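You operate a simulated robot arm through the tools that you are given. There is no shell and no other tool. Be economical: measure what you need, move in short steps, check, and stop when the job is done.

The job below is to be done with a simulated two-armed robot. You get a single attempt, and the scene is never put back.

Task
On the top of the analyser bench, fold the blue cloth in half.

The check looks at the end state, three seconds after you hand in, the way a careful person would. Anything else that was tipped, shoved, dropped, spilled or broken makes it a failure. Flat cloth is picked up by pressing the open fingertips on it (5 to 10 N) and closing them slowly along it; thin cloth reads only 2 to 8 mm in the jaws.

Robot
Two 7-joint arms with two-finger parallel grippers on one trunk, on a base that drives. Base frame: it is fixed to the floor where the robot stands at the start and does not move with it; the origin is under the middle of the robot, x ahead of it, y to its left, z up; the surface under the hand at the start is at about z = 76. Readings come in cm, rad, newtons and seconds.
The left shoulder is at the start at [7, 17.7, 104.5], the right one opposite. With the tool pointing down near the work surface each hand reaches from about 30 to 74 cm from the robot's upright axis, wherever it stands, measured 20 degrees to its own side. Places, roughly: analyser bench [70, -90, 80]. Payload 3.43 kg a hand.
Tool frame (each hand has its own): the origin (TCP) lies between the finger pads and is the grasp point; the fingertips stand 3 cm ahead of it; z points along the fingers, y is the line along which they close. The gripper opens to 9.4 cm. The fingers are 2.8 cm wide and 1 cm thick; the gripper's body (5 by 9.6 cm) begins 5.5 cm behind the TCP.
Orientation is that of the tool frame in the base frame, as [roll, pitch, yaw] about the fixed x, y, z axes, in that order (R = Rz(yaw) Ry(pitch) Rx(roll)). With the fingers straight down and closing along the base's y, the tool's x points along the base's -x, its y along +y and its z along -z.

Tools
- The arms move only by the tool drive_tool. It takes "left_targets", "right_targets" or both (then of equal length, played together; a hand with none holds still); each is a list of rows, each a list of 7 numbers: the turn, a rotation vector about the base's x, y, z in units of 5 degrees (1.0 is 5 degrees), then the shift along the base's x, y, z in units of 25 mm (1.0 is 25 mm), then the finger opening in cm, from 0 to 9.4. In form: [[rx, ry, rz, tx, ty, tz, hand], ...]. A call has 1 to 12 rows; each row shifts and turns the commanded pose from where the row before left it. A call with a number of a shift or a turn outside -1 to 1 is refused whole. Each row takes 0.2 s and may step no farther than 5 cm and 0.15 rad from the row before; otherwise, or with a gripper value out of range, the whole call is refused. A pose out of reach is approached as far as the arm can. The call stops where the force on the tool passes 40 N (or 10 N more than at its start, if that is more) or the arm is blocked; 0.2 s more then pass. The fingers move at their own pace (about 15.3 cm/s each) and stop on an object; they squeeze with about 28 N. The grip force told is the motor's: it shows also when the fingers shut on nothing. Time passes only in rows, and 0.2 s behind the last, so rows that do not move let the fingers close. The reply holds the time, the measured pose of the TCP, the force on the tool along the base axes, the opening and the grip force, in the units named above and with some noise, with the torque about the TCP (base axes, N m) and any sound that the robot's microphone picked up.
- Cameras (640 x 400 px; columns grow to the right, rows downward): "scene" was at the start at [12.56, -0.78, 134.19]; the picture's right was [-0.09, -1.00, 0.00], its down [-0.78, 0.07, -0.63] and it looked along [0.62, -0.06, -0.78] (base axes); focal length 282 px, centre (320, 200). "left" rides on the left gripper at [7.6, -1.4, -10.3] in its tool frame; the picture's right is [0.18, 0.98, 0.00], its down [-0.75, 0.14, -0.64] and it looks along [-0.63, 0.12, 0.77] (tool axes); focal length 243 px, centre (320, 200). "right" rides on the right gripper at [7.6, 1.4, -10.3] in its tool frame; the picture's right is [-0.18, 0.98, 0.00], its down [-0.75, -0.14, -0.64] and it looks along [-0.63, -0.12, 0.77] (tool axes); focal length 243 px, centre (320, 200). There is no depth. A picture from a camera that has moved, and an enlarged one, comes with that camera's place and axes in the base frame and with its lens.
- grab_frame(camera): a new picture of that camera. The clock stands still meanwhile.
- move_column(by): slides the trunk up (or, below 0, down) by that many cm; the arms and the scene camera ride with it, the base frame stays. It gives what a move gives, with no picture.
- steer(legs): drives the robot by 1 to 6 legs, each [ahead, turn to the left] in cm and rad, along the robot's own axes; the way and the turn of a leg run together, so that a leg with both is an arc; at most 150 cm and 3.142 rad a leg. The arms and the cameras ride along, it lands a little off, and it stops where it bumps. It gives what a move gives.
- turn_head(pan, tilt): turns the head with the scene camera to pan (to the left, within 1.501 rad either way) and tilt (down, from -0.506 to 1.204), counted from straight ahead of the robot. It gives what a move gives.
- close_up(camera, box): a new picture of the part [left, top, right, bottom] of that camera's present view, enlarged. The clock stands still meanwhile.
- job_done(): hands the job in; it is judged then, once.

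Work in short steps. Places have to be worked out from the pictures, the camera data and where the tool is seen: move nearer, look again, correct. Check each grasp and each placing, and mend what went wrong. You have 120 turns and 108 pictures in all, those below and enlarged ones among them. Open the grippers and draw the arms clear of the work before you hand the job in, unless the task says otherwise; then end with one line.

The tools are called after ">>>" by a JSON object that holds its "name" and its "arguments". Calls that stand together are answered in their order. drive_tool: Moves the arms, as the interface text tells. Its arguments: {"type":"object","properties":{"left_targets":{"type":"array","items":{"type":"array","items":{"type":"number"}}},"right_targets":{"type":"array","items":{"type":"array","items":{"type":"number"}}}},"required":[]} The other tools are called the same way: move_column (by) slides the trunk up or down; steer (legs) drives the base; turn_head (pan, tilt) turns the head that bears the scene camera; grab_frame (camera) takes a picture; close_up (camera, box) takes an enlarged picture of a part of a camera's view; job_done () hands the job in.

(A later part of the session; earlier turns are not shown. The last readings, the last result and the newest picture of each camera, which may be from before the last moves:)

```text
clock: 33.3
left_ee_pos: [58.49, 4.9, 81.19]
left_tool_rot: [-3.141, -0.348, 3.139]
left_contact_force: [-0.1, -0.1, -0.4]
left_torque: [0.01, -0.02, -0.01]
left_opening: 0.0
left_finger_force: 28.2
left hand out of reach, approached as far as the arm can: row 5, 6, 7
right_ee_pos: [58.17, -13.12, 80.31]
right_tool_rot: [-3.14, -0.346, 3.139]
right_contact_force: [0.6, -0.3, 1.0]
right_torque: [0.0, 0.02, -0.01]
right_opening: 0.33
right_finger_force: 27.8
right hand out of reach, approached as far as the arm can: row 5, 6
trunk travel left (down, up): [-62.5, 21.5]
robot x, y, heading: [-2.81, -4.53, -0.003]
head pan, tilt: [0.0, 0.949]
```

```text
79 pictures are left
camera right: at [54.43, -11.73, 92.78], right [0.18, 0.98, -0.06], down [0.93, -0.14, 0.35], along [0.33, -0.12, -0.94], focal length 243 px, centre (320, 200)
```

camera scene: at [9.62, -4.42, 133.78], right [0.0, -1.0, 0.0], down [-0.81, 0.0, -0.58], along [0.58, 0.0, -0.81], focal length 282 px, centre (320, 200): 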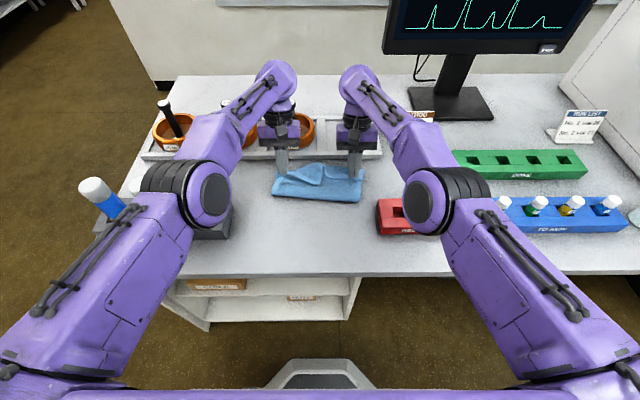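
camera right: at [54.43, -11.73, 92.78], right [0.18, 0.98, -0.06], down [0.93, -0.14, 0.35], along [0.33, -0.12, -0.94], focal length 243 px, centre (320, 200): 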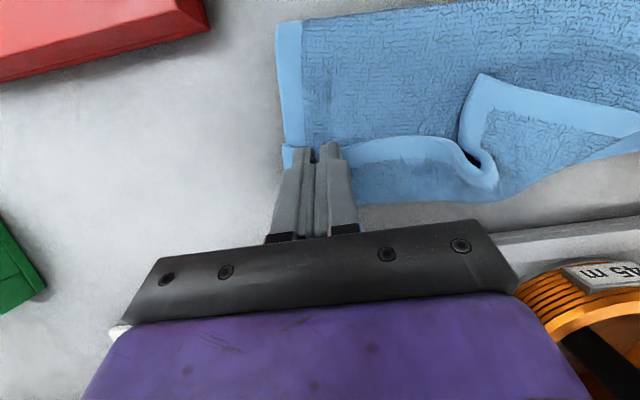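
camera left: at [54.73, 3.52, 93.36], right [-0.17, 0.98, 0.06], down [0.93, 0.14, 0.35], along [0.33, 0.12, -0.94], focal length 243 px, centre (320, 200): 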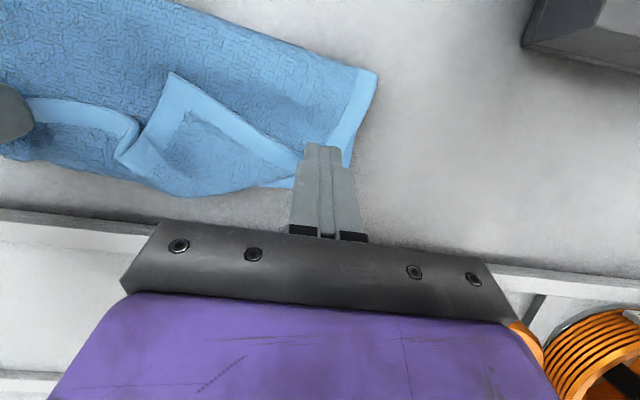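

The tilted pose ran out of reach, so the hands drifted outward and the left hand lost its corner, which is now folded back on itself. The right still holds. I'll untilt both for reach, lift the empty left hand clear, and see where the right stands.

>>> {"name": "drive_tool", "arguments": {"left_targets": [[0, -0.5, 0, 0, 0, 0.8, 2], [0, -0.5, 0, -0.2, 0.2, 0.8, 3], [0, -0.5, 0, -0.2, 0.2, 0.8, 3], [0, -0.5, 0, 0, 0.2, 0.6, 3], [0, -0.5, 0, 0, 0, 0, 3], [0, -0.5, 0, 0, 0, 0, 3], [0, -0.5, 0, 0, 0, 0, 3], [0, -0.5, 0, 0, 0, 0, 3], [0, 0, 0, 0, 0, 0, 3]], "right_targets": [[0, -0.5, 0, 0, 0, 0.1, 0], [0, -0.5, 0, 0, 0, 0, 0], [0, -0.5, 0, 0, 0, 0, 0], [0, -0.5, 0, 0, 0, 0, 0], [0, -0.5, 0, 0, 0, 0, 0], [0, -0.5, 0, 0, 0, 0, 0], [0, -0.5, 0, 0, 0, 0, 0], [0, -0.5, 0, 0, 0, 0, 0], [0, 0, 0, 0, 0, 0, 0]]}}

>>> {"name": "grab_frame", "arguments": {"camera": "scene"}}

>>> {"name": "grab_frame", "arguments": {"camera": "left"}}

>>> {"name": "grab_frame", "arguments": {"camera": "right"}}

```text
clock: 35.3
left_ee_pos: [57.49, 6.41, 88.51]
left_tool_rot: [-3.141, -0.001, 3.137]
left_contact_force: [0.6, -0.5, 0.1]
left_torque: [-0.01, 0.02, 0.02]
left_opening: 2.99
left_finger_force: 0.1
right_ee_pos: [58.39, -12.78, 80.64]
right_tool_rot: [3.14, 0.001, 3.139]
right_contact_force: [0.5, 0.2, -0.2]
right_torque: [0.01, 0.02, -0.03]
right_opening: 0.38
right_finger_force: 28.8
trunk travel left (down, up): [-62.5, 21.5]
robot x, y, heading: [-2.84, -4.42, -0.004]
head pan, tilt: [0.0, 0.949]
```

```text
78 pictures are left
camera scene: at [9.66, -4.41, 133.77], right [0.0, -1.0, 0.0], down [-0.81, 0.0, -0.58], along [0.58, 0.0, -0.81], focal length 282 px, centre (320, 200)
```

scene: 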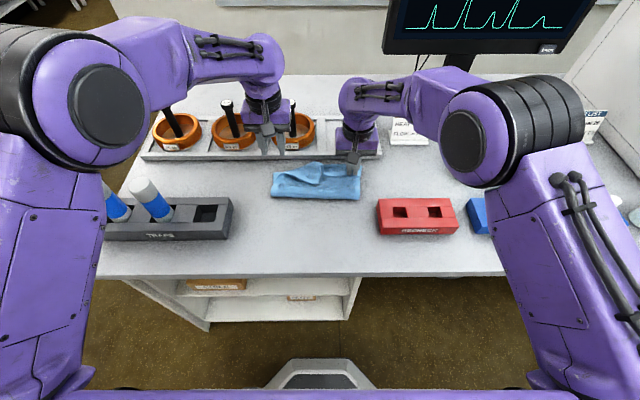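

```text
77 pictures are left
camera left: at [49.83, 4.95, 98.83], right [-0.18, 0.98, 0.0], down [0.75, 0.14, 0.64], along [0.63, 0.12, -0.77], focal length 243 px, centre (320, 200)
```

left: 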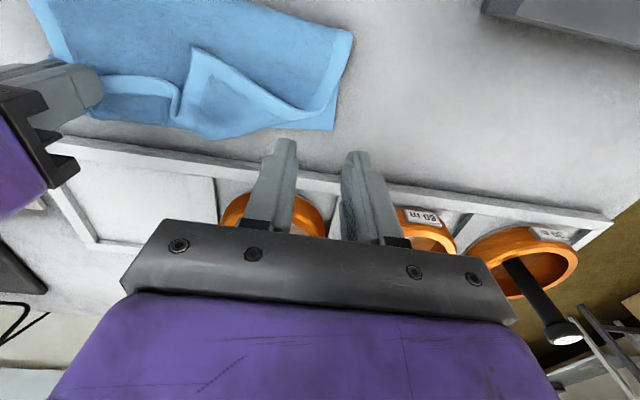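

```text
76 pictures are left
camera right: at [50.63, -11.36, 91.09], right [0.19, 0.98, 0.0], down [0.75, -0.14, 0.64], along [0.63, -0.12, -0.77], focal length 243 px, centre (320, 200)
```

right: 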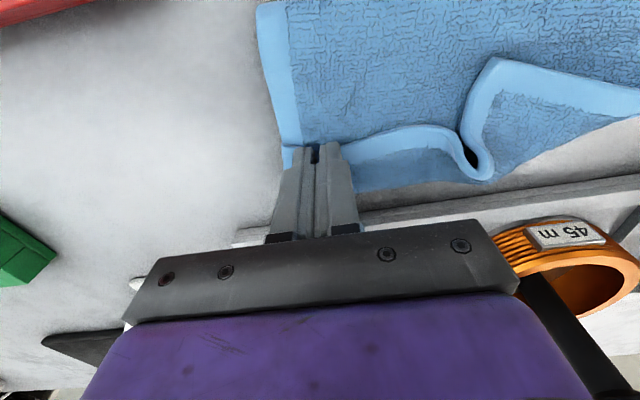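

I need a clearer picture of the flap. I'll take an enlarged scene view.

>>> {"name": "close_up", "arguments": {"camera": "scene", "box": [240, 130, 400, 230]}}

>>> {"name": "close_up", "arguments": {"camera": "left", "box": [20, 0, 380, 225]}}

```text
4.00 times, centred on (320, 180) of scene
camera zoom: at [9.66, -4.41, 133.77], right [0.0, -1.0, 0.0], down [-0.81, 0.0, -0.58], along [0.58, 0.0, -0.81], focal length 1127 px, centre (320, 280)
```

zoom: 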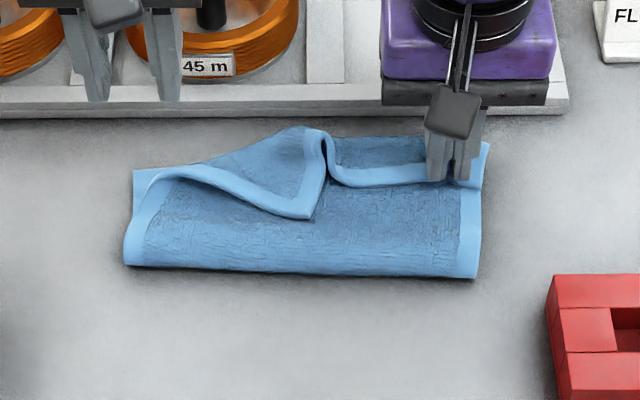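

```text
1.78 times, centred on (200, 112) of left
camera zoom: at [49.83, 4.95, 98.83], right [-0.18, 0.98, 0.0], down [0.75, 0.14, 0.64], along [0.63, 0.12, -0.77], focal length 431 px, centre (533, 356)
```

zoom: 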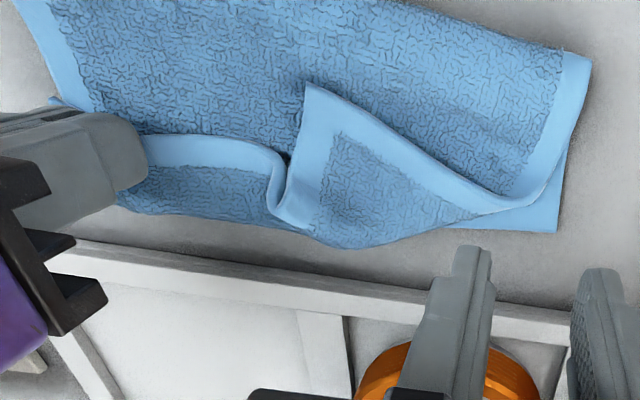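

The flopped corner lies near (55, -4). The crease sits off-centre too: on the left, the top layer is about 17 cm long and the bottom only about 9. The best repair is to unfold and redo it. The right hand still holds its corner, so I'll arc it back to the near side.

>>> {"name": "drive_tool", "arguments": {"left_targets": [[0, 0, 0, 0, 0.5, 0.5, 3], [0, 0, 0, 0, 0.5, 0.5, 3], [0, 0, 0, 0, 0.5, 0.5, 3], [0, 0, 0, 0, 0.5, 0, 3], [0, 0, 0, 0, 0, 0, 3], [0, 0, 0, 0, 0, 0, 3], [0, 0, 0, 0, 0, 0, 3], [0, 0, 0, 0, 0, 0, 3]], "right_targets": [[0, 0, 0, -0.2, 0, 0.7, 0], [0, 0, 0, -0.3, 0, 0.8, 0], [0, 0, 0, -0.5, 0, 0.8, 0], [0, 0, 0, -0.8, 0, 0.6, 0], [0, 0, 0, -0.8, -0.1, 0.4, 0], [0, 0, 0, -0.8, -0.1, 0, 0], [0, 0, 0, -0.8, -0.1, 0, 0], [0, 0, 0, 0, 0, 0, 0]]}}

>>> {"name": "grab_frame", "arguments": {"camera": "scene"}}

```text
clock: 37.1
left_ee_pos: [57.52, 11.34, 92.37]
left_tool_rot: [-3.141, 0.001, 3.138]
left_contact_force: [0.4, -1.2, 0.5]
left_torque: [0.01, 0.03, 0.01]
left_opening: 2.97
left_finger_force: 0.0
right_ee_pos: [47.82, -13.43, 88.89]
right_tool_rot: [3.141, 0.002, 3.14]
right_contact_force: [-0.2, -0.1, 0.5]
right_torque: [0.01, 0.01, -0.05]
right_opening: 0.35
right_finger_force: 28.4
trunk travel left (down, up): [-62.5, 21.5]
robot x, y, heading: [-2.72, -4.11, -0.006]
head pan, tilt: [0.0, 0.949]
```

```text
73 pictures are left
camera scene: at [9.67, -4.4, 133.77], right [0.0, -1.0, 0.0], down [-0.81, 0.0, -0.58], along [0.58, 0.0, -0.81], focal length 282 px, centre (320, 200)
```

scene: 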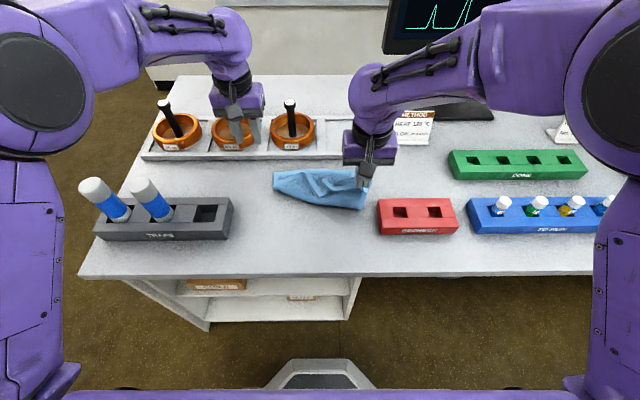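

The upper layer is peeling back. I'll carry the right corner on down to the near side.

>>> {"name": "drive_tool", "arguments": {"right_targets": [[0, 0, 0, -0.8, 0, -0.1, 0], [0, 0, 0, -0.8, -0.1, -0.3, 0], [0, 0, 0, -0.8, -0.1, -0.5, 0], [0, 0, 0, -0.7, 0, -0.6, 0], [0, 0, 0, -0.6, 0, -0.6, 0], [0, 0, 0, -0.5, 0, -0.6, 0], [0, 0, 0, -0.3, 0, -0.5, 0], [0, 0, 0, 0, 0, 0, 0]]}}

>>> {"name": "grab_frame", "arguments": {"camera": "scene"}}

>>> {"name": "grab_frame", "arguments": {"camera": "right"}}

```text
clock: 38.9
left_ee_pos: [57.45, 11.29, 92.41]
left_tool_rot: [3.141, 0.0, 3.138]
left_contact_force: [-0.8, 0.7, 0.3]
left_torque: [-0.02, 0.02, -0.03]
left_opening: 3.01
left_finger_force: 0.0
right_ee_pos: [36.42, -14.27, 80.72]
right_tool_rot: [3.142, 0.002, 3.14]
right_contact_force: [0.7, -0.2, -0.2]
right_torque: [0.02, -0.01, -0.03]
right_opening: 0.35
right_finger_force: 28.0
trunk travel left (down, up): [-62.5, 21.5]
robot x, y, heading: [-2.81, -4.1, 0.001]
head pan, tilt: [0.0, 0.949]
```

```text
72 pictures are left
camera scene: at [9.61, -4.41, 133.78], right [0.0, -1.0, 0.0], down [-0.81, 0.0, -0.58], along [0.58, 0.0, -0.81], focal length 282 px, centre (320, 200)
```

scene: 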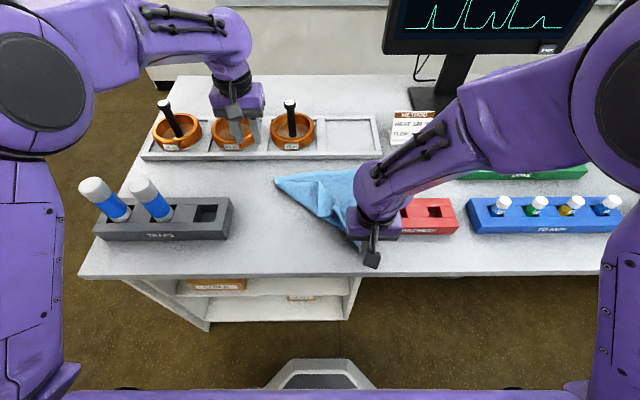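

```text
71 pictures are left
camera right: at [28.76, -12.72, 91.09], right [0.19, 0.98, 0.0], down [0.75, -0.14, 0.64], along [0.63, -0.12, -0.77], focal length 243 px, centre (320, 200)
```

right: 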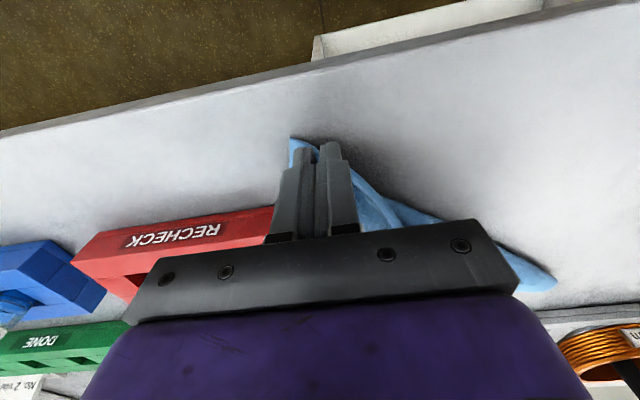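

I'll lower the corner to the surface, open narrowly and raise the right hand clear to see the cloth.

>>> {"name": "drive_tool", "arguments": {"right_targets": [[0, 0, 0, 0, 0, -0.4, 0], [0, 0, 0, 0, 0, 0, 1], [0, 0, 0, 0, 0, 0, 2], [0, 0, 0, 0, 0, 0.8, 2], [0, 0, 0, 0, -0.3, 1, 2], [0, 0, 0, -0.3, -0.6, 1, 2], [0, 0, 0, -0.3, -0.8, 1, 2], [0, 0, 0, 0, -0.8, 1, 2], [0, 0, 0, 0, -0.8, 1, 2], [0, 0, 0, 0, 0, 0, 2]]}}

>>> {"name": "grab_frame", "arguments": {"camera": "scene"}}

>>> {"name": "close_up", "arguments": {"camera": "scene", "box": [230, 145, 422, 265]}}

```text
clock: 41.1
left_ee_pos: [57.52, 11.45, 92.35]
left_tool_rot: [-3.139, 0.0, 3.14]
left_contact_force: [0.3, -0.4, -0.3]
left_torque: [0.0, -0.02, -0.01]
left_opening: 2.99
left_finger_force: 0.0
right_ee_pos: [35.21, -22.14, 94.25]
right_tool_rot: [-3.136, 0.001, 3.138]
right_contact_force: [1.0, 1.2, -0.2]
right_torque: [-0.05, -0.02, 0.01]
right_opening: 2.0
right_finger_force: 0.0
trunk travel left (down, up): [-62.5, 21.5]
robot x, y, heading: [-2.73, -4.42, -0.005]
head pan, tilt: [0.0, 0.949]
```

```text
70 pictures are left
camera scene: at [9.61, -4.16, 133.78], right [0.0, -1.0, 0.0], down [-0.81, 0.0, -0.58], along [0.58, 0.0, -0.81], focal length 282 px, centre (320, 200)
```

scene: 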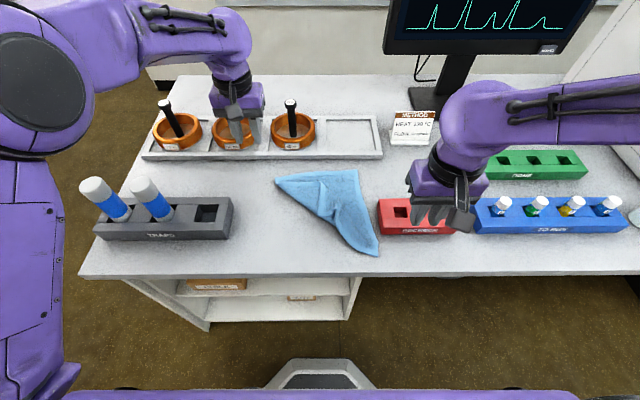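

```text
3.33 times, centred on (326, 205) of scene
camera zoom: at [9.61, -4.16, 133.78], right [0.0, -1.0, 0.0], down [-0.81, 0.0, -0.58], along [0.58, 0.0, -0.81], focal length 939 px, centre (300, 183)
```

zoom: 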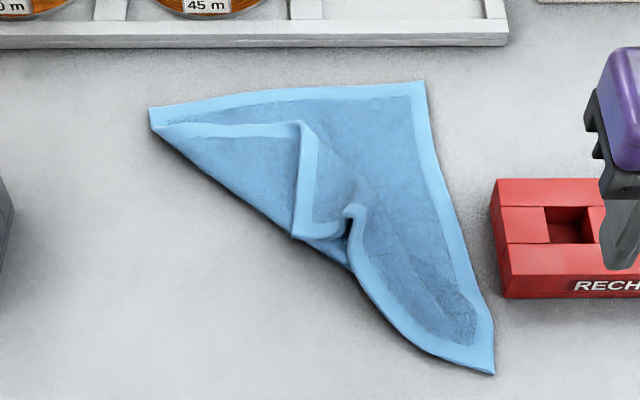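

The cloth is mostly unfolded. Only the near-left corner is tucked over, with its tip at about (45.5, -3.8). I'll turn the base 0.2 rad to the right so the left hand can reach it comfortably.

>>> {"name": "steer", "arguments": {"legs": [[0, -0.2]]}}

>>> {"name": "grab_frame", "arguments": {"camera": "scene"}}

>>> {"name": "grab_frame", "arguments": {"camera": "left"}}

```text
clock: 42.2
left_ee_pos: [59.38, -1.09, 92.43]
left_tool_rot: [3.141, 0.0, 2.935]
left_contact_force: [-0.3, 0.7, 0.3]
left_torque: [-0.03, 0.01, -0.02]
left_opening: 2.99
left_finger_force: 0.2
right_ee_pos: [30.83, -29.63, 94.23]
right_tool_rot: [-3.141, 0.001, 2.938]
right_contact_force: [0.3, -0.5, -0.6]
right_torque: [-0.02, -0.01, 0.01]
right_opening: 1.97
right_finger_force: 0.0
trunk travel left (down, up): [-62.5, 21.5]
robot x, y, heading: [-2.5, -4.1, -0.202]
head pan, tilt: [0.0, 0.949]
```

```text
68 pictures are left
camera scene: at [9.35, -6.88, 133.78], right [-0.21, -0.98, 0.0], down [-0.8, 0.17, -0.58], along [0.57, -0.12, -0.81], focal length 282 px, centre (320, 200)
```

scene: 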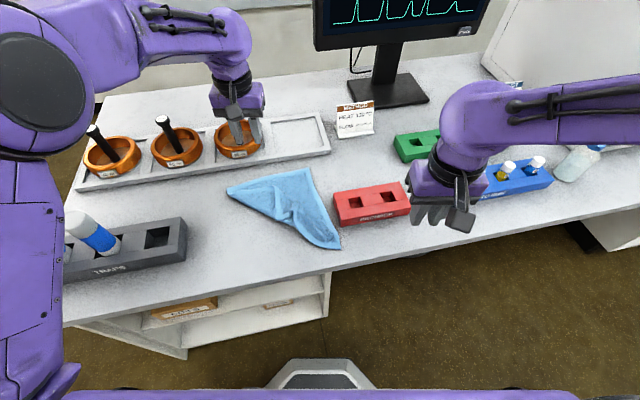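

```text
67 pictures are left
camera left: at [51.56, -0.9, 102.56], right [0.02, 1.0, 0.0], down [0.77, -0.02, 0.64], along [0.64, -0.01, -0.77], focal length 243 px, centre (320, 200)
```

left: 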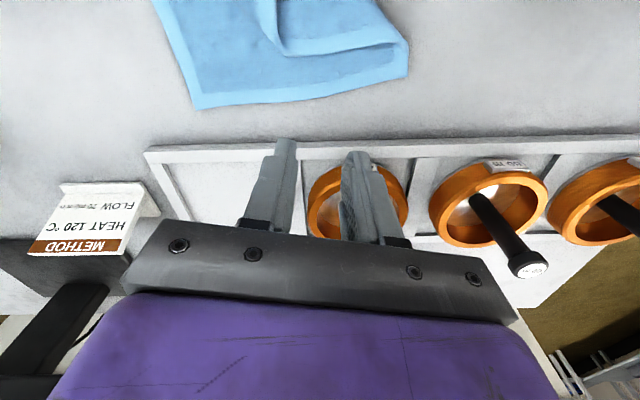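

I'll bring the left hand over the tucked corner tip at a moderate height and look.

>>> {"name": "drive_tool", "arguments": {"left_targets": [[0, 0, 0, -0.87, -0.26, 0, 2.6], [0, 0, 0, -0.87, -0.26, 0, 2.6], [0, 0, 0, -0.87, -0.26, 0, 2.6], [0, 0, 0, -0.87, -0.26, -0.5, 2.6], [0, 0, 0, -0.87, -0.26, -0.6, 2.6], [0, 0, 0, -0.87, -0.26, -0.6, 2.6], [0, 0, 0, 0, 0, -0.6, 2.6], [0, 0, 0, 0, 0, 0, 2.6]]}}

>>> {"name": "grab_frame", "arguments": {"camera": "left"}}

>>> {"name": "close_up", "arguments": {"camera": "scene", "box": [208, 140, 368, 260]}}

```text
clock: 44.0
left_ee_pos: [46.43, -4.83, 86.68]
left_tool_rot: [-3.142, 0.0, 2.935]
left_contact_force: [0.6, -0.6, -0.8]
left_torque: [0.01, -0.02, -0.02]
left_opening: 2.59
left_finger_force: 0.1
right_ee_pos: [30.76, -29.58, 94.24]
right_tool_rot: [-3.141, 0.002, 2.939]
right_contact_force: [0.2, -0.2, -0.1]
right_torque: [-0.01, -0.01, -0.01]
right_opening: 1.99
right_finger_force: 0.2
trunk travel left (down, up): [-62.5, 21.5]
robot x, y, heading: [-2.93, -4.27, -0.204]
head pan, tilt: [0.0, 0.949]
```

```text
66 pictures are left
camera left: at [38.6, -4.75, 96.79], right [0.02, 1.0, 0.0], down [0.77, -0.02, 0.64], along [0.64, -0.01, -0.77], focal length 243 px, centre (320, 200)
```

left: 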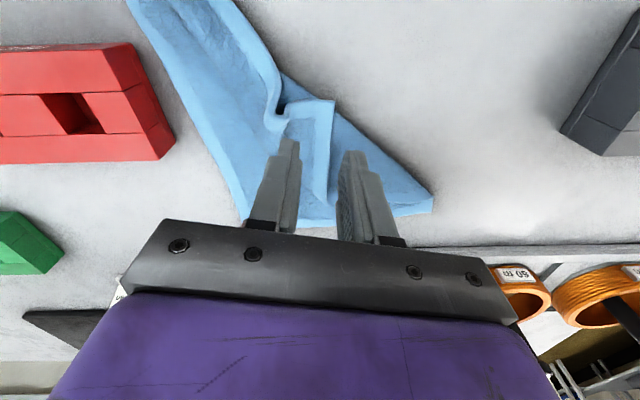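

```text
3.33 times, centred on (288, 200) of scene
camera zoom: at [9.3, -6.89, 133.78], right [-0.21, -0.98, 0.0], down [-0.8, 0.17, -0.58], along [0.57, -0.12, -0.81], focal length 939 px, centre (427, 200)
```

zoom: 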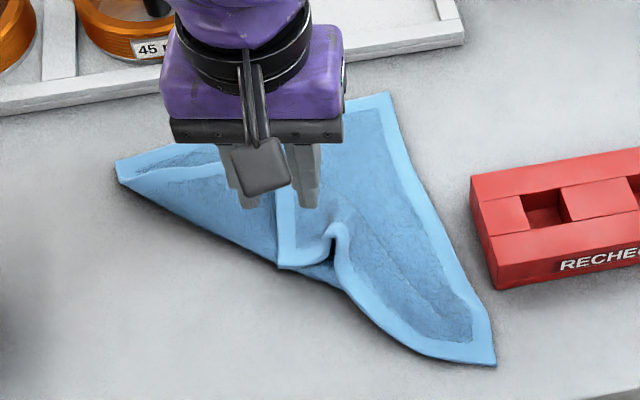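

The corner tip is at about (44.8, -3.8). I'll line up just inside it and come down to near contact.

>>> {"name": "drive_tool", "arguments": {"left_targets": [[0, 0, 0, -0.33, -0.2, -0.6, 2.2], [0, 0, 0, 0, 0, -0.7, 2.2], [0, 0, 0, 0, 0, -0.7, 2.2], [0, 0, 0, 0, 0, -0.5, 2.2], [0, 0, 0, 0, 0, 0, 2.2]]}}

>>> {"name": "grab_frame", "arguments": {"camera": "left"}}

```text
clock: 45.2
left_ee_pos: [45.52, -5.29, 80.55]
left_tool_rot: [-3.141, 0.0, 2.936]
left_contact_force: [0.4, 0.0, 1.2]
left_torque: [-0.01, 0.0, -0.01]
left_opening: 2.18
left_finger_force: 0.0
right_ee_pos: [30.88, -29.64, 94.21]
right_tool_rot: [-3.141, 0.002, 2.937]
right_contact_force: [-0.3, 0.1, 0.3]
right_torque: [-0.02, -0.03, -0.01]
right_opening: 2.03
right_finger_force: 0.0
trunk travel left (down, up): [-62.5, 21.5]
robot x, y, heading: [-2.65, -4.46, -0.206]
head pan, tilt: [0.0, 0.949]
```

```text
64 pictures are left
camera left: at [37.73, -5.26, 90.57], right [0.02, 1.0, 0.0], down [0.77, -0.02, 0.64], along [0.64, -0.01, -0.77], focal length 243 px, centre (320, 200)
```

left: 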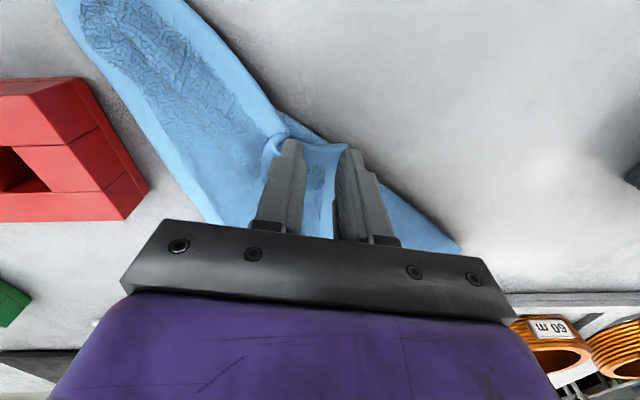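

The fingers straddle the corner hem nicely. I'll press down in fine steps.

>>> {"name": "drive_tool", "arguments": {"left_targets": [[0, 0, 0, 0, 0, -0.12, 2.2], [0, 0, 0, 0, 0, -0.08, 2.2], [0, 0, 0, 0, 0, -0.08, 2.2], [0, 0, 0, 0, 0, 0, 2.2]]}}

```text
clock: 46.2
left_ee_pos: [45.44, -5.38, 79.87]
left_tool_rot: [-3.141, 0.003, 2.936]
left_contact_force: [2.3, 0.2, 15.6]
left_torque: [-0.25, -0.09, 0.03]
left_opening: 2.14
left_finger_force: 0.1
right_ee_pos: [30.66, -29.65, 94.29]
right_tool_rot: [-3.14, 0.003, 2.937]
right_contact_force: [0.2, -0.1, 0.1]
right_torque: [0.0, -0.02, 0.0]
right_opening: 2.0
right_finger_force: 0.2
trunk travel left (down, up): [-62.5, 21.5]
robot x, y, heading: [-2.28, -4.3, -0.205]
head pan, tilt: [0.0, 0.949]
```

The force is 15.6 N, a bit firm, so I'll ease up 1 mm and close slowly.

>>> {"name": "drive_tool", "arguments": {"left_targets": [[0, 0, 0, 0, 0, 0.04, 2.2], [0, 0, 0, 0, 0, 0, 1.9], [0, 0, 0, 0, 0, 0, 1.6], [0, 0, 0, 0, 0, 0, 1.3], [0, 0, 0, 0, 0, 0, 1.0], [0, 0, 0, 0, 0, 0, 0.7], [0, 0, 0, 0, 0, 0, 0.4], [0, 0, 0, 0, 0, 0, 0], [0, 0, 0, 0, 0, 0, 0], [0, 0, 0, 0, 0, 0.4, 0], [0, 0, 0, 0, 0, 0.6, 0], [0, 0, 0, 0, 0, 0, 0]]}}

>>> {"name": "grab_frame", "arguments": {"camera": "left"}}

>>> {"name": "close_up", "arguments": {"camera": "scene", "box": [208, 140, 368, 260]}}

```text
clock: 48.8
left_ee_pos: [45.41, -5.63, 82.39]
left_tool_rot: [3.141, 0.0, 2.936]
left_contact_force: [-0.4, 0.0, 0.0]
left_torque: [-0.02, 0.01, -0.01]
left_opening: 0.35
left_finger_force: 28.3
right_ee_pos: [30.78, -29.52, 94.06]
right_tool_rot: [3.139, 0.001, 2.937]
right_contact_force: [0.0, -0.6, 0.9]
right_torque: [-0.01, -0.01, 0.02]
right_opening: 2.0
right_finger_force: 0.0
trunk travel left (down, up): [-62.5, 21.5]
robot x, y, heading: [-2.68, -4.03, -0.207]
head pan, tilt: [0.0, 0.949]
```

```text
63 pictures are left
camera left: at [37.57, -5.42, 92.44], right [0.02, 1.0, 0.0], down [0.77, -0.02, 0.64], along [0.64, -0.01, -0.77], focal length 243 px, centre (320, 200)
```

left: 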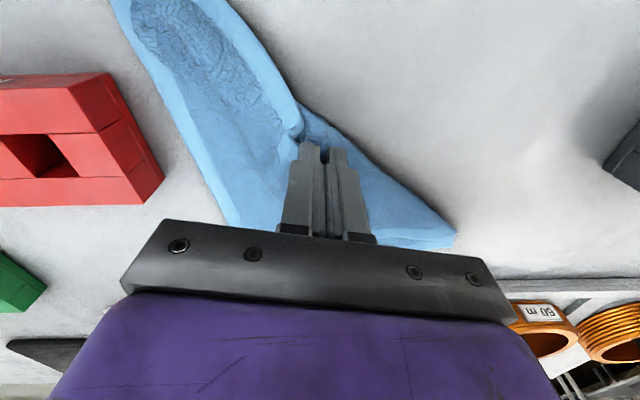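

```text
3.33 times, centred on (288, 200) of scene
camera zoom: at [9.4, -6.9, 133.77], right [-0.21, -0.98, 0.0], down [-0.8, 0.17, -0.58], along [0.57, -0.12, -0.81], focal length 939 px, centre (427, 200)
```

zoom: 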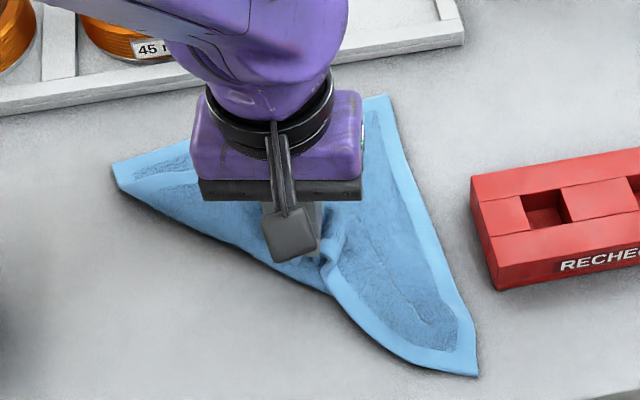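

The tip is held (3.5 mm). I'll lift it and carry it out to its original place at the near left, around (35.7, 5.5).

>>> {"name": "drive_tool", "arguments": {"left_targets": [[0, 0, 0, 0, 0, 0.9, 0], [0, 0, 0, -0.1, 0.2, 0.9, 0], [0, 0, 0, -0.3, 0.5, 0.6, 0], [0, 0, 0, -0.5, 0.7, 0.2, 0], [0, 0, 0, -0.6, 0.7, 0, 0], [0, 0, 0, -0.6, 0.7, -0.3, 0], [0, 0, 0, -0.6, 0.6, -0.7, 0], [0, 0, 0, -0.5, 0.5, -0.8, 0], [0, 0, 0, -0.4, 0.4, -0.8, 0], [0, 0, 0, -0.3, 0.15, -0.7, 0], [0, 0, 0, 0, 0, 0, 0]]}}

>>> {"name": "grab_frame", "arguments": {"camera": "scene"}}

>>> {"name": "grab_frame", "arguments": {"camera": "left"}}

```text
clock: 51.2
left_ee_pos: [35.59, 5.66, 80.72]
left_tool_rot: [-3.141, -0.001, 2.937]
left_contact_force: [-0.3, -1.0, -0.3]
left_torque: [0.0, -0.02, -0.03]
left_opening: 0.39
left_finger_force: 28.0
right_ee_pos: [30.85, -29.55, 94.14]
right_tool_rot: [-3.141, 0.002, 2.937]
right_contact_force: [-0.5, 0.2, -0.5]
right_torque: [-0.01, -0.02, 0.02]
right_opening: 2.0
right_finger_force: 0.0
trunk travel left (down, up): [-62.5, 21.5]
robot x, y, heading: [-2.7, -4.35, -0.207]
head pan, tilt: [0.0, 0.949]
```

```text
61 pictures are left
camera scene: at [9.32, -6.89, 133.78], right [-0.21, -0.98, 0.0], down [-0.8, 0.17, -0.58], along [0.57, -0.12, -0.81], focal length 282 px, centre (320, 200)
```

scene: 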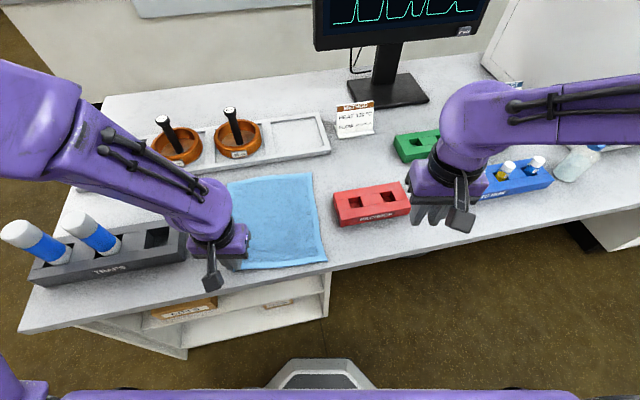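

```text
60 pictures are left
camera left: at [27.86, 5.91, 90.81], right [0.02, 1.0, 0.0], down [0.77, -0.02, 0.64], along [0.64, -0.01, -0.77], focal length 243 px, centre (320, 200)
```

left: 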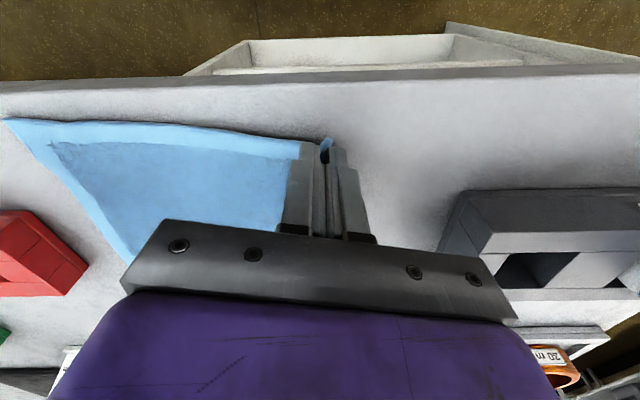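

The cloth is spread flat again. I'll set the left corner down, release, raise the hand, then straighten the base and move it 3.5 cm forward for better reach to the far side.

>>> {"name": "drive_tool", "arguments": {"left_targets": [[0, 0, 0, 0, 0, -0.4, 0], [0, 0, 0, 0, 0, 0, 1], [0, 0, 0, 0, 0, 0, 2], [0, 0, 0, 0, 0, 0.6, 2.4], [0, 0, 0, 0, 0.2, 1, 3], [0, 0, 0, 0, 0.5, 1, 3], [0, 0, 0, 0, 0.8, 1, 3], [0, 0, 0, 0, 0.8, 1, 3], [0, 0, 0, 0, 0.8, 0.5, 3], [0, 0, 0, 0, 0.8, 0, 3], [0, 0, 0, 0, 0, 0, 3]]}}

>>> {"name": "steer", "arguments": {"legs": [[0, 0.205], [3.5, 0]]}}

>>> {"name": "grab_frame", "arguments": {"camera": "scene"}}

>>> {"name": "close_up", "arguments": {"camera": "scene", "box": [232, 160, 424, 280]}}

```text
clock: 53.6
left_ee_pos: [35.62, 15.31, 92.35]
left_tool_rot: [3.14, 0.002, 2.937]
left_contact_force: [0.1, -0.8, -0.8]
left_torque: [-0.02, -0.03, -0.01]
left_opening: 3.01
left_finger_force: 0.0
right_ee_pos: [30.87, -29.56, 94.32]
right_tool_rot: [3.14, 0.003, 2.937]
right_contact_force: [0.4, 0.2, -0.3]
right_torque: [-0.02, -0.01, 0.01]
right_opening: 1.97
right_finger_force: 0.1
trunk travel left (down, up): [-62.5, 21.5]
robot x, y, heading: [-2.54, -4.29, -0.206]
head pan, tilt: [0.0, 0.949]
```

```text
clock: 55.2
left_ee_pos: [34.27, 22.76, 92.45]
left_tool_rot: [-3.141, 0.002, 3.136]
left_contact_force: [-0.7, 0.0, 0.8]
left_torque: [0.01, 0.02, 0.0]
left_opening: 2.99
left_finger_force: 0.1
right_ee_pos: [38.54, -22.34, 94.19]
right_tool_rot: [3.141, 0.003, 3.139]
right_contact_force: [0.2, -0.3, -0.3]
right_torque: [0.04, 0.01, -0.02]
right_opening: 2.0
right_finger_force: 0.0
trunk travel left (down, up): [-62.5, 21.5]
robot x, y, heading: [1.24, -4.26, -0.006]
head pan, tilt: [0.0, 0.949]
```

```text
59 pictures are left
camera scene: at [12.97, -4.47, 133.79], right [-0.01, -1.0, 0.0], down [-0.81, 0.0, -0.58], along [0.58, 0.0, -0.81], focal length 282 px, centre (320, 200)
```

scene: 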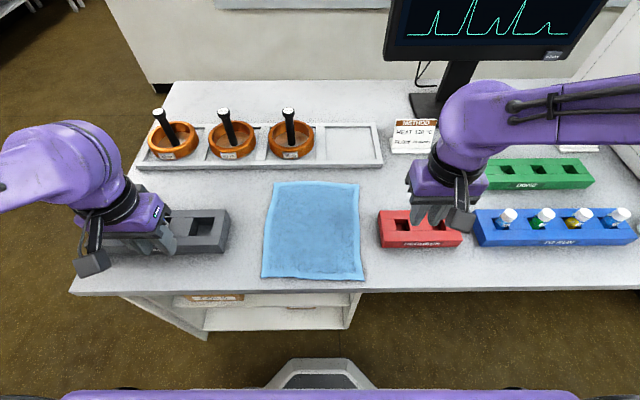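

```text
3.33 times, centred on (328, 220) of scene
camera zoom: at [12.97, -4.47, 133.79], right [-0.01, -1.0, 0.0], down [-0.81, 0.0, -0.58], along [0.58, 0.0, -0.81], focal length 939 px, centre (293, 133)
```

zoom: 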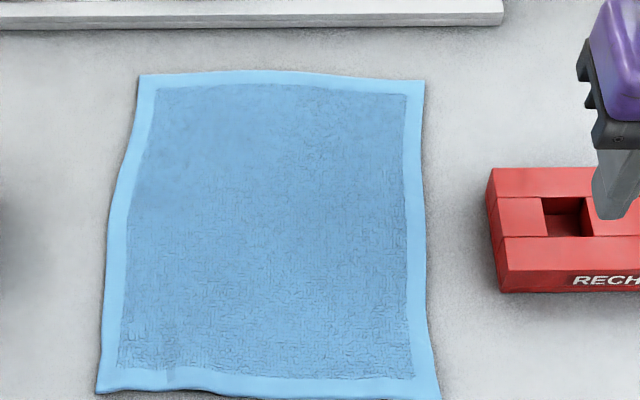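

The cloth lies flat with corners at about (60.2, 7.7), (59.4, -14.9), (33.9, -14.0) and (34.3, 7.9). I'll bring both hands over the near corners and descend to just above contact, with a narrower opening so less cloth is gathered.

>>> {"name": "drive_tool", "arguments": {"left_targets": [[0, 0, 0, 0, -0.98, 0, 2.2], [0, 0, 0, 0, -0.98, 0, 2.2], [0, 0, 0, 0, -0.98, 0, 2.2], [0, 0, 0, 0, -0.98, 0, 2.2], [0, 0, 0, 0, -0.98, 0, 2.2], [0, 0, 0, 0, -0.98, 0, 2.2], [0, 0, 0, 0, -1, -1, 2.2], [0, 0, 0, -0.06, 0, -1, 2.2], [0, 0, 0, 0, 0, -1, 2.2], [0, 0, 0, 0, 0, -1, 2.2], [0, 0, 0, 0, 0, -0.7, 2.2], [0, 0, 0, 0, 0, 0, 2.2]], "right_targets": [[0, 0, 0, -0.6, 0.6, 0, 2.2], [0, 0, 0, -0.6, 0.6, 0, 2.2], [0, 0, 0, -0.7, 0.6, 0, 2.2], [0, 0, 0, 0, 0.6, 0, 2.2], [0, 0, 0, 0, 0.6, 0, 2.2], [0, 0, 0, 0, 0.6, -0.6, 2.2], [0, 0, 0, 0, 0.6, -0.8, 2.2], [0, 0, 0, 0, 0, -1, 2.2], [0, 0, 0, 0, 0, -1, 2.2], [0, 0, 0, 0, 0, -1, 2.2], [0, 0, 0, 0, 0, -1, 2.2], [0, 0, 0, 0, 0, 0, 2.2]]}}

>>> {"name": "grab_frame", "arguments": {"camera": "left"}}

>>> {"name": "grab_frame", "arguments": {"camera": "right"}}

```text
clock: 57.9
left_ee_pos: [34.21, 5.59, 80.77]
left_tool_rot: [3.14, 0.001, 3.137]
left_contact_force: [-0.2, -0.7, -0.4]
left_torque: [-0.01, 0.01, 0.02]
left_opening: 2.19
left_finger_force: 0.0
right_ee_pos: [34.15, -12.02, 80.69]
right_tool_rot: [3.141, 0.002, 3.137]
right_contact_force: [0.0, -0.6, 0.3]
right_torque: [-0.01, -0.05, -0.03]
right_opening: 2.21
right_finger_force: 0.0
trunk travel left (down, up): [-62.5, 21.5]
robot x, y, heading: [0.75, -4.48, -0.004]
head pan, tilt: [0.0, 0.949]
```

```text
57 pictures are left
camera left: at [26.54, 4.26, 90.79], right [-0.18, 0.98, 0.0], down [0.75, 0.14, 0.64], along [0.63, 0.11, -0.77], focal length 243 px, centre (320, 200)
```

left: 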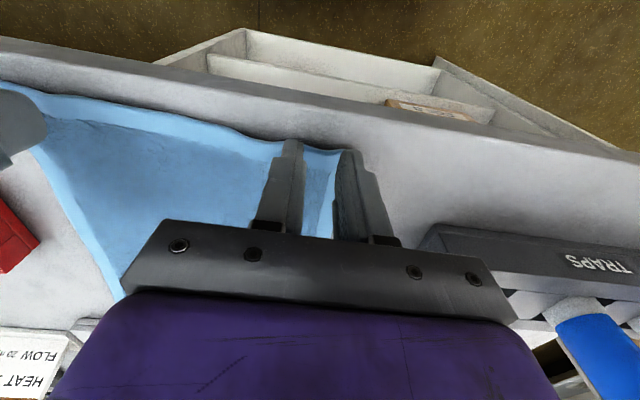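

```text
56 pictures are left
camera right: at [26.45, -10.56, 91.04], right [0.19, 0.98, 0.0], down [0.75, -0.14, 0.64], along [0.63, -0.12, -0.77], focal length 243 px, centre (320, 200)
```

right: 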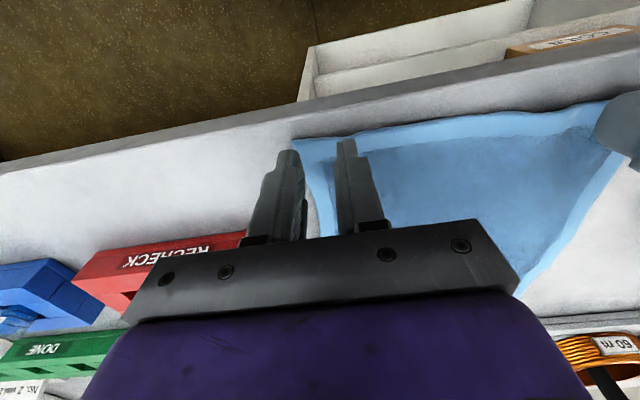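

Corners read about (34.0, 7.1) and (33.4, -13.8). I'll make small inward corrections and press down.

>>> {"name": "drive_tool", "arguments": {"left_targets": [[0, 0, 0, -0.12, -0.28, 0, 2.2], [0, 0, 0, 0, 0, -0.25, 2.2], [0, 0, 0, 0, 0, -0.2, 2.2], [0, 0, 0, 0, 0, -0.1, 2.2], [0, 0, 0, 0, 0, 0, 2.2]], "right_targets": [[0, 0, 0, -0.28, 0.26, 0, 2.2], [0, 0, 0, 0, 0, -0.25, 2.2], [0, 0, 0, 0, 0, -0.2, 2.2], [0, 0, 0, 0, 0, -0.1, 2.2], [0, 0, 0, 0, 0, 0, 2.2]]}}

```text
clock: 59.0
left_ee_pos: [33.84, 4.87, 79.25]
left_tool_rot: [-3.141, 0.001, 3.138]
left_contact_force: [1.8, 0.2, 6.9]
left_torque: [0.05, -0.1, 0.05]
left_opening: 2.19
left_finger_force: 0.1
right_ee_pos: [33.17, -11.19, 79.47]
right_tool_rot: [-3.141, 0.001, 3.138]
right_contact_force: [1.1, -0.3, 1.5]
right_torque: [0.01, -0.03, -0.01]
right_opening: 2.2
right_finger_force: 0.0
trunk travel left (down, up): [-62.5, 21.5]
robot x, y, heading: [0.97, -4.41, -0.0]
head pan, tilt: [0.0, 0.949]
```

The left presses 7 N and the right 1.5 N. I'll lower the right slightly, then close both slowly.

>>> {"name": "drive_tool", "arguments": {"left_targets": [[0, 0, 0, 0, 0, 0, 2.2], [0, 0, 0, 0, 0, 0, 2.2], [0, 0, 0, 0, 0, 0, 1.9], [0, 0, 0, 0, 0, 0, 1.6], [0, 0, 0, 0, 0, 0, 1.3], [0, 0, 0, 0, 0, 0, 1.0], [0, 0, 0, 0, 0, 0, 0.7], [0, 0, 0, 0, 0, 0, 0.4], [0, 0, 0, 0, 0, 0, 0.2], [0, 0, 0, 0, 0, 0, 0], [0, 0, 0, 0, 0, 0, 0], [0, 0, 0, 0, 0, 0, 0]], "right_targets": [[0, 0, 0, 0, 0, -0.06, 2.2], [0, 0, 0, 0, 0, 0, 2.2], [0, 0, 0, 0, 0, 0, 1.9], [0, 0, 0, 0, 0, 0, 1.6], [0, 0, 0, 0, 0, 0, 1.3], [0, 0, 0, 0, 0, 0, 1.0], [0, 0, 0, 0, 0, 0, 0.7], [0, 0, 0, 0, 0, 0, 0.4], [0, 0, 0, 0, 0, 0, 0.2], [0, 0, 0, 0, 0, 0, 0], [0, 0, 0, 0, 0, 0, 0], [0, 0, 0, 0, 0, 0, 0]]}}

>>> {"name": "grab_frame", "arguments": {"camera": "left"}}

>>> {"name": "grab_frame", "arguments": {"camera": "right"}}

```text
clock: 61.6
left_ee_pos: [33.86, 4.82, 79.24]
left_tool_rot: [3.141, 0.0, 3.136]
left_contact_force: [-0.3, 0.4, 6.1]
left_torque: [-0.01, -0.06, -0.02]
left_opening: 0.33
left_finger_force: 27.7
right_ee_pos: [33.03, -11.33, 79.37]
right_tool_rot: [3.14, 0.004, 3.139]
right_contact_force: [0.1, -0.3, 7.8]
right_torque: [0.04, -0.09, 0.02]
right_opening: 0.0
right_finger_force: 28.3
trunk travel left (down, up): [-62.5, 21.5]
robot x, y, heading: [0.62, -4.31, -0.005]
head pan, tilt: [0.0, 0.949]
```

```text
55 pictures are left
camera left: at [26.12, 3.48, 89.41], right [-0.18, 0.98, 0.0], down [0.75, 0.14, 0.64], along [0.63, 0.11, -0.77], focal length 243 px, centre (320, 200)
```

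left: 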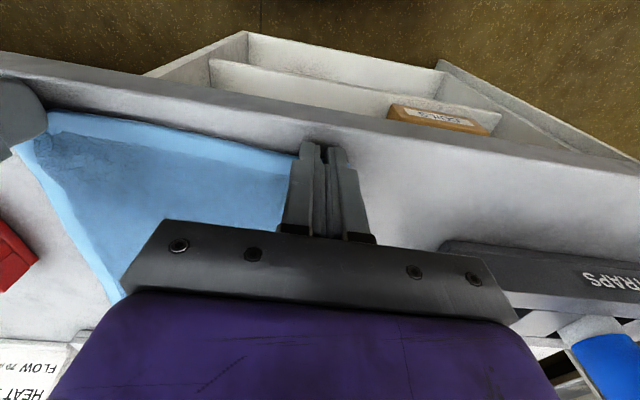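

```text
54 pictures are left
camera right: at [25.44, -9.78, 89.71], right [0.19, 0.98, 0.0], down [0.75, -0.14, 0.64], along [0.63, -0.12, -0.77], focal length 243 px, centre (320, 200)
```

right: 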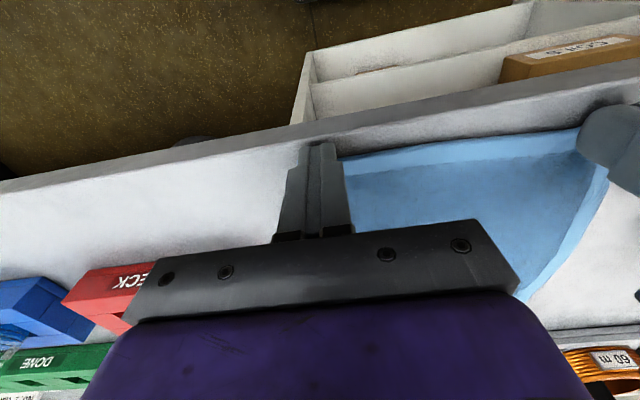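

The left holds (3.3 mm), but the right closed on nothing because its bite was too shallow. I'll lift it, shift 1 cm onto the cloth and retry.

>>> {"name": "drive_tool", "arguments": {"right_targets": [[0, 0, 0, 0, 0, 0.3, 0], [0, 0, 0, 0, 0, 0.2, 2.4], [0, 0, 0, 0.4, 0.05, 0, 2.4], [0, 0, 0, 0, 0, -0.25, 2.4], [0, 0, 0, 0, 0, -0.15, 2.4], [0, 0, 0, 0, 0, -0.1, 2.4], [0, 0, 0, 0, 0, 0, 2.4]]}}

>>> {"name": "grab_frame", "arguments": {"camera": "right"}}

```text
clock: 63.2
left_ee_pos: [33.75, 4.83, 79.3]
left_tool_rot: [-3.14, 0.002, 3.136]
left_contact_force: [1.0, -0.1, 3.0]
left_torque: [-0.02, -0.05, -0.01]
left_opening: 0.29
left_finger_force: 27.9
right_ee_pos: [34.17, -11.22, 79.29]
right_tool_rot: [3.14, 0.006, 3.138]
right_contact_force: [-0.4, -4.3, 23.5]
right_torque: [-0.08, -0.06, -0.01]
right_opening: 2.41
right_finger_force: 0.1
trunk travel left (down, up): [-62.5, 21.5]
robot x, y, heading: [0.46, -4.19, -0.001]
head pan, tilt: [0.0, 0.949]
```

```text
53 pictures are left
camera right: at [26.4, -9.68, 89.65], right [0.19, 0.98, 0.0], down [0.75, -0.14, 0.65], along [0.63, -0.12, -0.76], focal length 243 px, centre (320, 200)
```

right: 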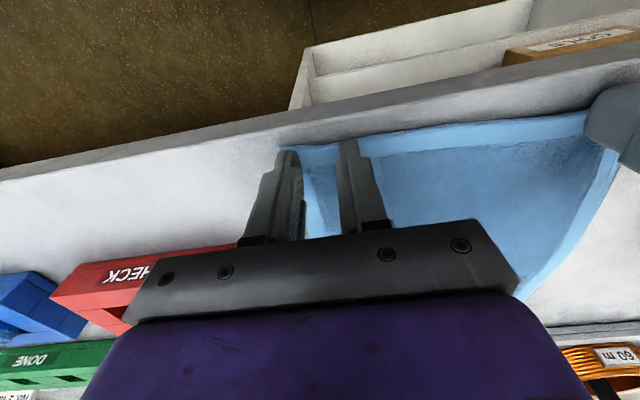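

Now the fingers sit on the corner, but the force is 23 N. I'll ease up about 1.3 mm and close slowly.

>>> {"name": "drive_tool", "arguments": {"right_targets": [[0, 0, 0, 0, 0, 0.05, 2.4], [0, 0, 0, 0, 0, 0, 2.1], [0, 0, 0, 0, 0, 0, 1.8], [0, 0, 0, 0, 0, 0, 1.5], [0, 0, 0, 0, 0, 0, 1.2], [0, 0, 0, 0, 0, 0, 0.9], [0, 0, 0, 0, 0, 0, 0.6], [0, 0, 0, 0, 0, 0, 0.3], [0, 0, 0, 0, 0, 0, 0], [0, 0, 0, 0, 0, 0, 0], [0, 0, 0, 0, 0, 0, 0]]}}

>>> {"name": "grab_frame", "arguments": {"camera": "right"}}

```text
clock: 65.7
left_ee_pos: [33.79, 4.83, 79.32]
left_tool_rot: [-3.14, 0.003, 3.137]
left_contact_force: [-2.2, -0.3, 5.7]
left_torque: [-0.01, -0.01, -0.03]
left_opening: 0.3
left_finger_force: 28.5
right_ee_pos: [34.16, -11.13, 79.33]
right_tool_rot: [3.14, 0.003, 3.139]
right_contact_force: [-0.2, -0.9, 9.5]
right_torque: [0.03, -0.08, 0.02]
right_opening: 0.0
right_finger_force: 27.5
trunk travel left (down, up): [-62.5, 21.5]
robot x, y, heading: [1.09, -4.4, -0.003]
head pan, tilt: [0.0, 0.949]
```

```text
52 pictures are left
camera right: at [26.44, -9.67, 89.72], right [0.19, 0.98, 0.0], down [0.75, -0.14, 0.64], along [0.63, -0.12, -0.76], focal length 243 px, centre (320, 200)
```

right: 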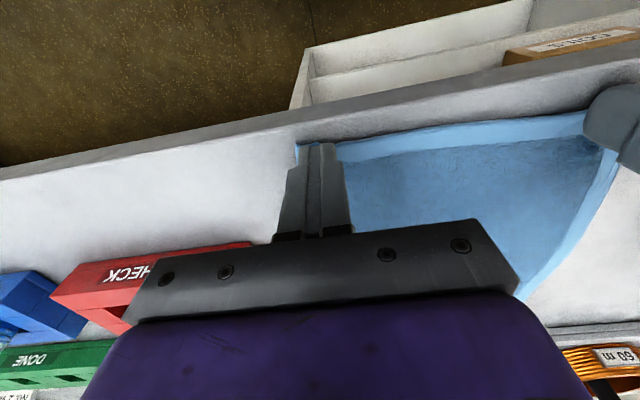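

It missed again, because the outer finger was past the side edge (corner now at y ≈ -12.4). I'll lift, open and look before repositioning further inward.

>>> {"name": "drive_tool", "arguments": {"right_targets": [[0, 0, 0, 0, 0, 0.3, 0], [0, 0, 0, 0, 0, 0.3, 3], [0, 0, 0, 0, 0.5, 0, 3], [0, 0, 0, 0, 0, 0, 3]]}}

>>> {"name": "grab_frame", "arguments": {"camera": "right"}}

```text
clock: 66.7
left_ee_pos: [33.78, 4.69, 79.34]
left_tool_rot: [3.139, 0.003, 3.137]
left_contact_force: [-1.8, 1.1, 9.0]
left_torque: [0.01, -0.03, -0.02]
left_opening: 0.33
left_finger_force: 27.8
right_ee_pos: [34.1, -9.88, 80.82]
right_tool_rot: [-3.141, 0.003, 3.138]
right_contact_force: [-1.0, -0.2, -1.0]
right_torque: [0.0, -0.02, 0.01]
right_opening: 2.99
right_finger_force: 0.0
trunk travel left (down, up): [-62.5, 21.5]
robot x, y, heading: [0.87, -4.64, -0.002]
head pan, tilt: [0.0, 0.949]
```

```text
51 pictures are left
camera right: at [26.4, -8.39, 91.32], right [0.19, 0.98, 0.0], down [0.75, -0.14, 0.64], along [0.63, -0.12, -0.77], focal length 243 px, centre (320, 200)
```

right: 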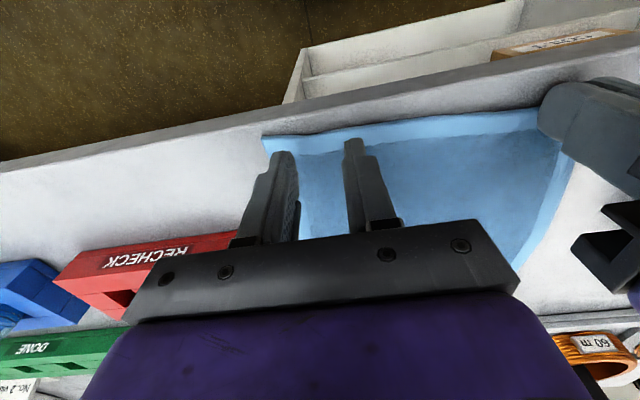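

The corner is at about (33.0, -13.5). I'll set the hand at (33.6, -10.4) with a 3 cm opening and press to about 8–10 N.

>>> {"name": "drive_tool", "arguments": {"right_targets": [[0, 0, 0, -0.2, -0.2, 0, 3], [0, 0, 0, 0, 0, -0.25, 3], [0, 0, 0, 0, 0, -0.2, 3], [0, 0, 0, 0, 0, -0.14, 3], [0, 0, 0, 0, 0, 0, 3]]}}

```text
clock: 67.8
left_ee_pos: [33.79, 4.86, 79.33]
left_tool_rot: [3.141, 0.003, 3.136]
left_contact_force: [-0.1, 1.0, 7.3]
left_torque: [0.01, -0.09, -0.01]
left_opening: 0.34
left_finger_force: 27.9
right_ee_pos: [33.64, -10.37, 79.39]
right_tool_rot: [-3.14, 0.003, 3.138]
right_contact_force: [-1.8, 0.4, 2.4]
right_torque: [0.03, -0.01, -0.01]
right_opening: 2.98
right_finger_force: 0.0
trunk travel left (down, up): [-62.5, 21.5]
robot x, y, heading: [0.73, -3.75, -0.005]
head pan, tilt: [0.0, 0.949]
```

I have light contact. I'll go down another 1 mm and check the force.

>>> {"name": "drive_tool", "arguments": {"right_targets": [[0, 0, 0, 0, 0, -0.04, 3], [0, 0, 0, 0, 0, 0, 3]]}}

```text
clock: 68.5
left_ee_pos: [33.69, 4.91, 79.28]
left_tool_rot: [3.141, 0.001, 3.136]
left_contact_force: [1.4, 0.7, 4.6]
left_torque: [0.02, -0.09, 0.02]
left_opening: 0.34
left_finger_force: 28.2
right_ee_pos: [33.71, -10.27, 79.33]
right_tool_rot: [-3.141, 0.003, 3.139]
right_contact_force: [-1.4, -1.2, 10.1]
right_torque: [0.01, -0.01, -0.01]
right_opening: 2.98
right_finger_force: 0.0
trunk travel left (down, up): [-62.5, 21.5]
robot x, y, heading: [0.71, -4.42, -0.004]
head pan, tilt: [0.0, 0.949]
```

The right presses 10 N, so I'll close slowly.

>>> {"name": "drive_tool", "arguments": {"right_targets": [[0, 0, 0, 0, 0, 0, 2.7], [0, 0, 0, 0, 0, 0, 2.4], [0, 0, 0, 0, 0, 0, 2.1], [0, 0, 0, 0, 0, 0, 1.8], [0, 0, 0, 0, 0, 0, 1.5], [0, 0, 0, 0, 0, 0, 1.2], [0, 0, 0, 0, 0, 0, 0.9], [0, 0, 0, 0, 0, 0, 0.6], [0, 0, 0, 0, 0, 0, 0.3], [0, 0, 0, 0, 0, 0, 0], [0, 0, 0, 0, 0, 0, 0]]}}

>>> {"name": "grab_frame", "arguments": {"camera": "right"}}

```text
clock: 70.8
left_ee_pos: [33.87, 4.92, 79.28]
left_tool_rot: [-3.141, 0.003, 3.135]
left_contact_force: [1.0, -2.3, 7.0]
left_torque: [-0.09, -0.08, -0.03]
left_opening: 0.32
left_finger_force: 27.8
right_ee_pos: [33.56, -10.24, 79.22]
right_tool_rot: [-3.14, 0.004, 3.138]
right_contact_force: [-0.4, 2.2, 11.4]
right_torque: [0.07, -0.07, 0.0]
right_opening: 0.38
right_finger_force: 27.4
trunk travel left (down, up): [-62.5, 21.5]
robot x, y, heading: [0.86, -4.37, -0.01]
head pan, tilt: [0.0, 0.949]
```

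```text
50 pictures are left
camera right: at [25.99, -8.8, 89.69], right [0.19, 0.98, 0.0], down [0.75, -0.14, 0.64], along [0.63, -0.12, -0.76], focal length 243 px, centre (320, 200)
```

right: 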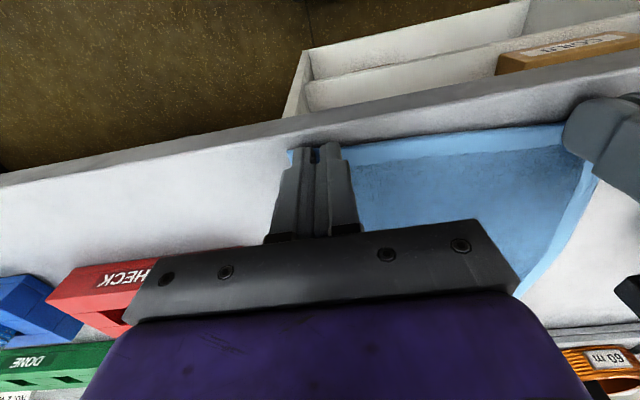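

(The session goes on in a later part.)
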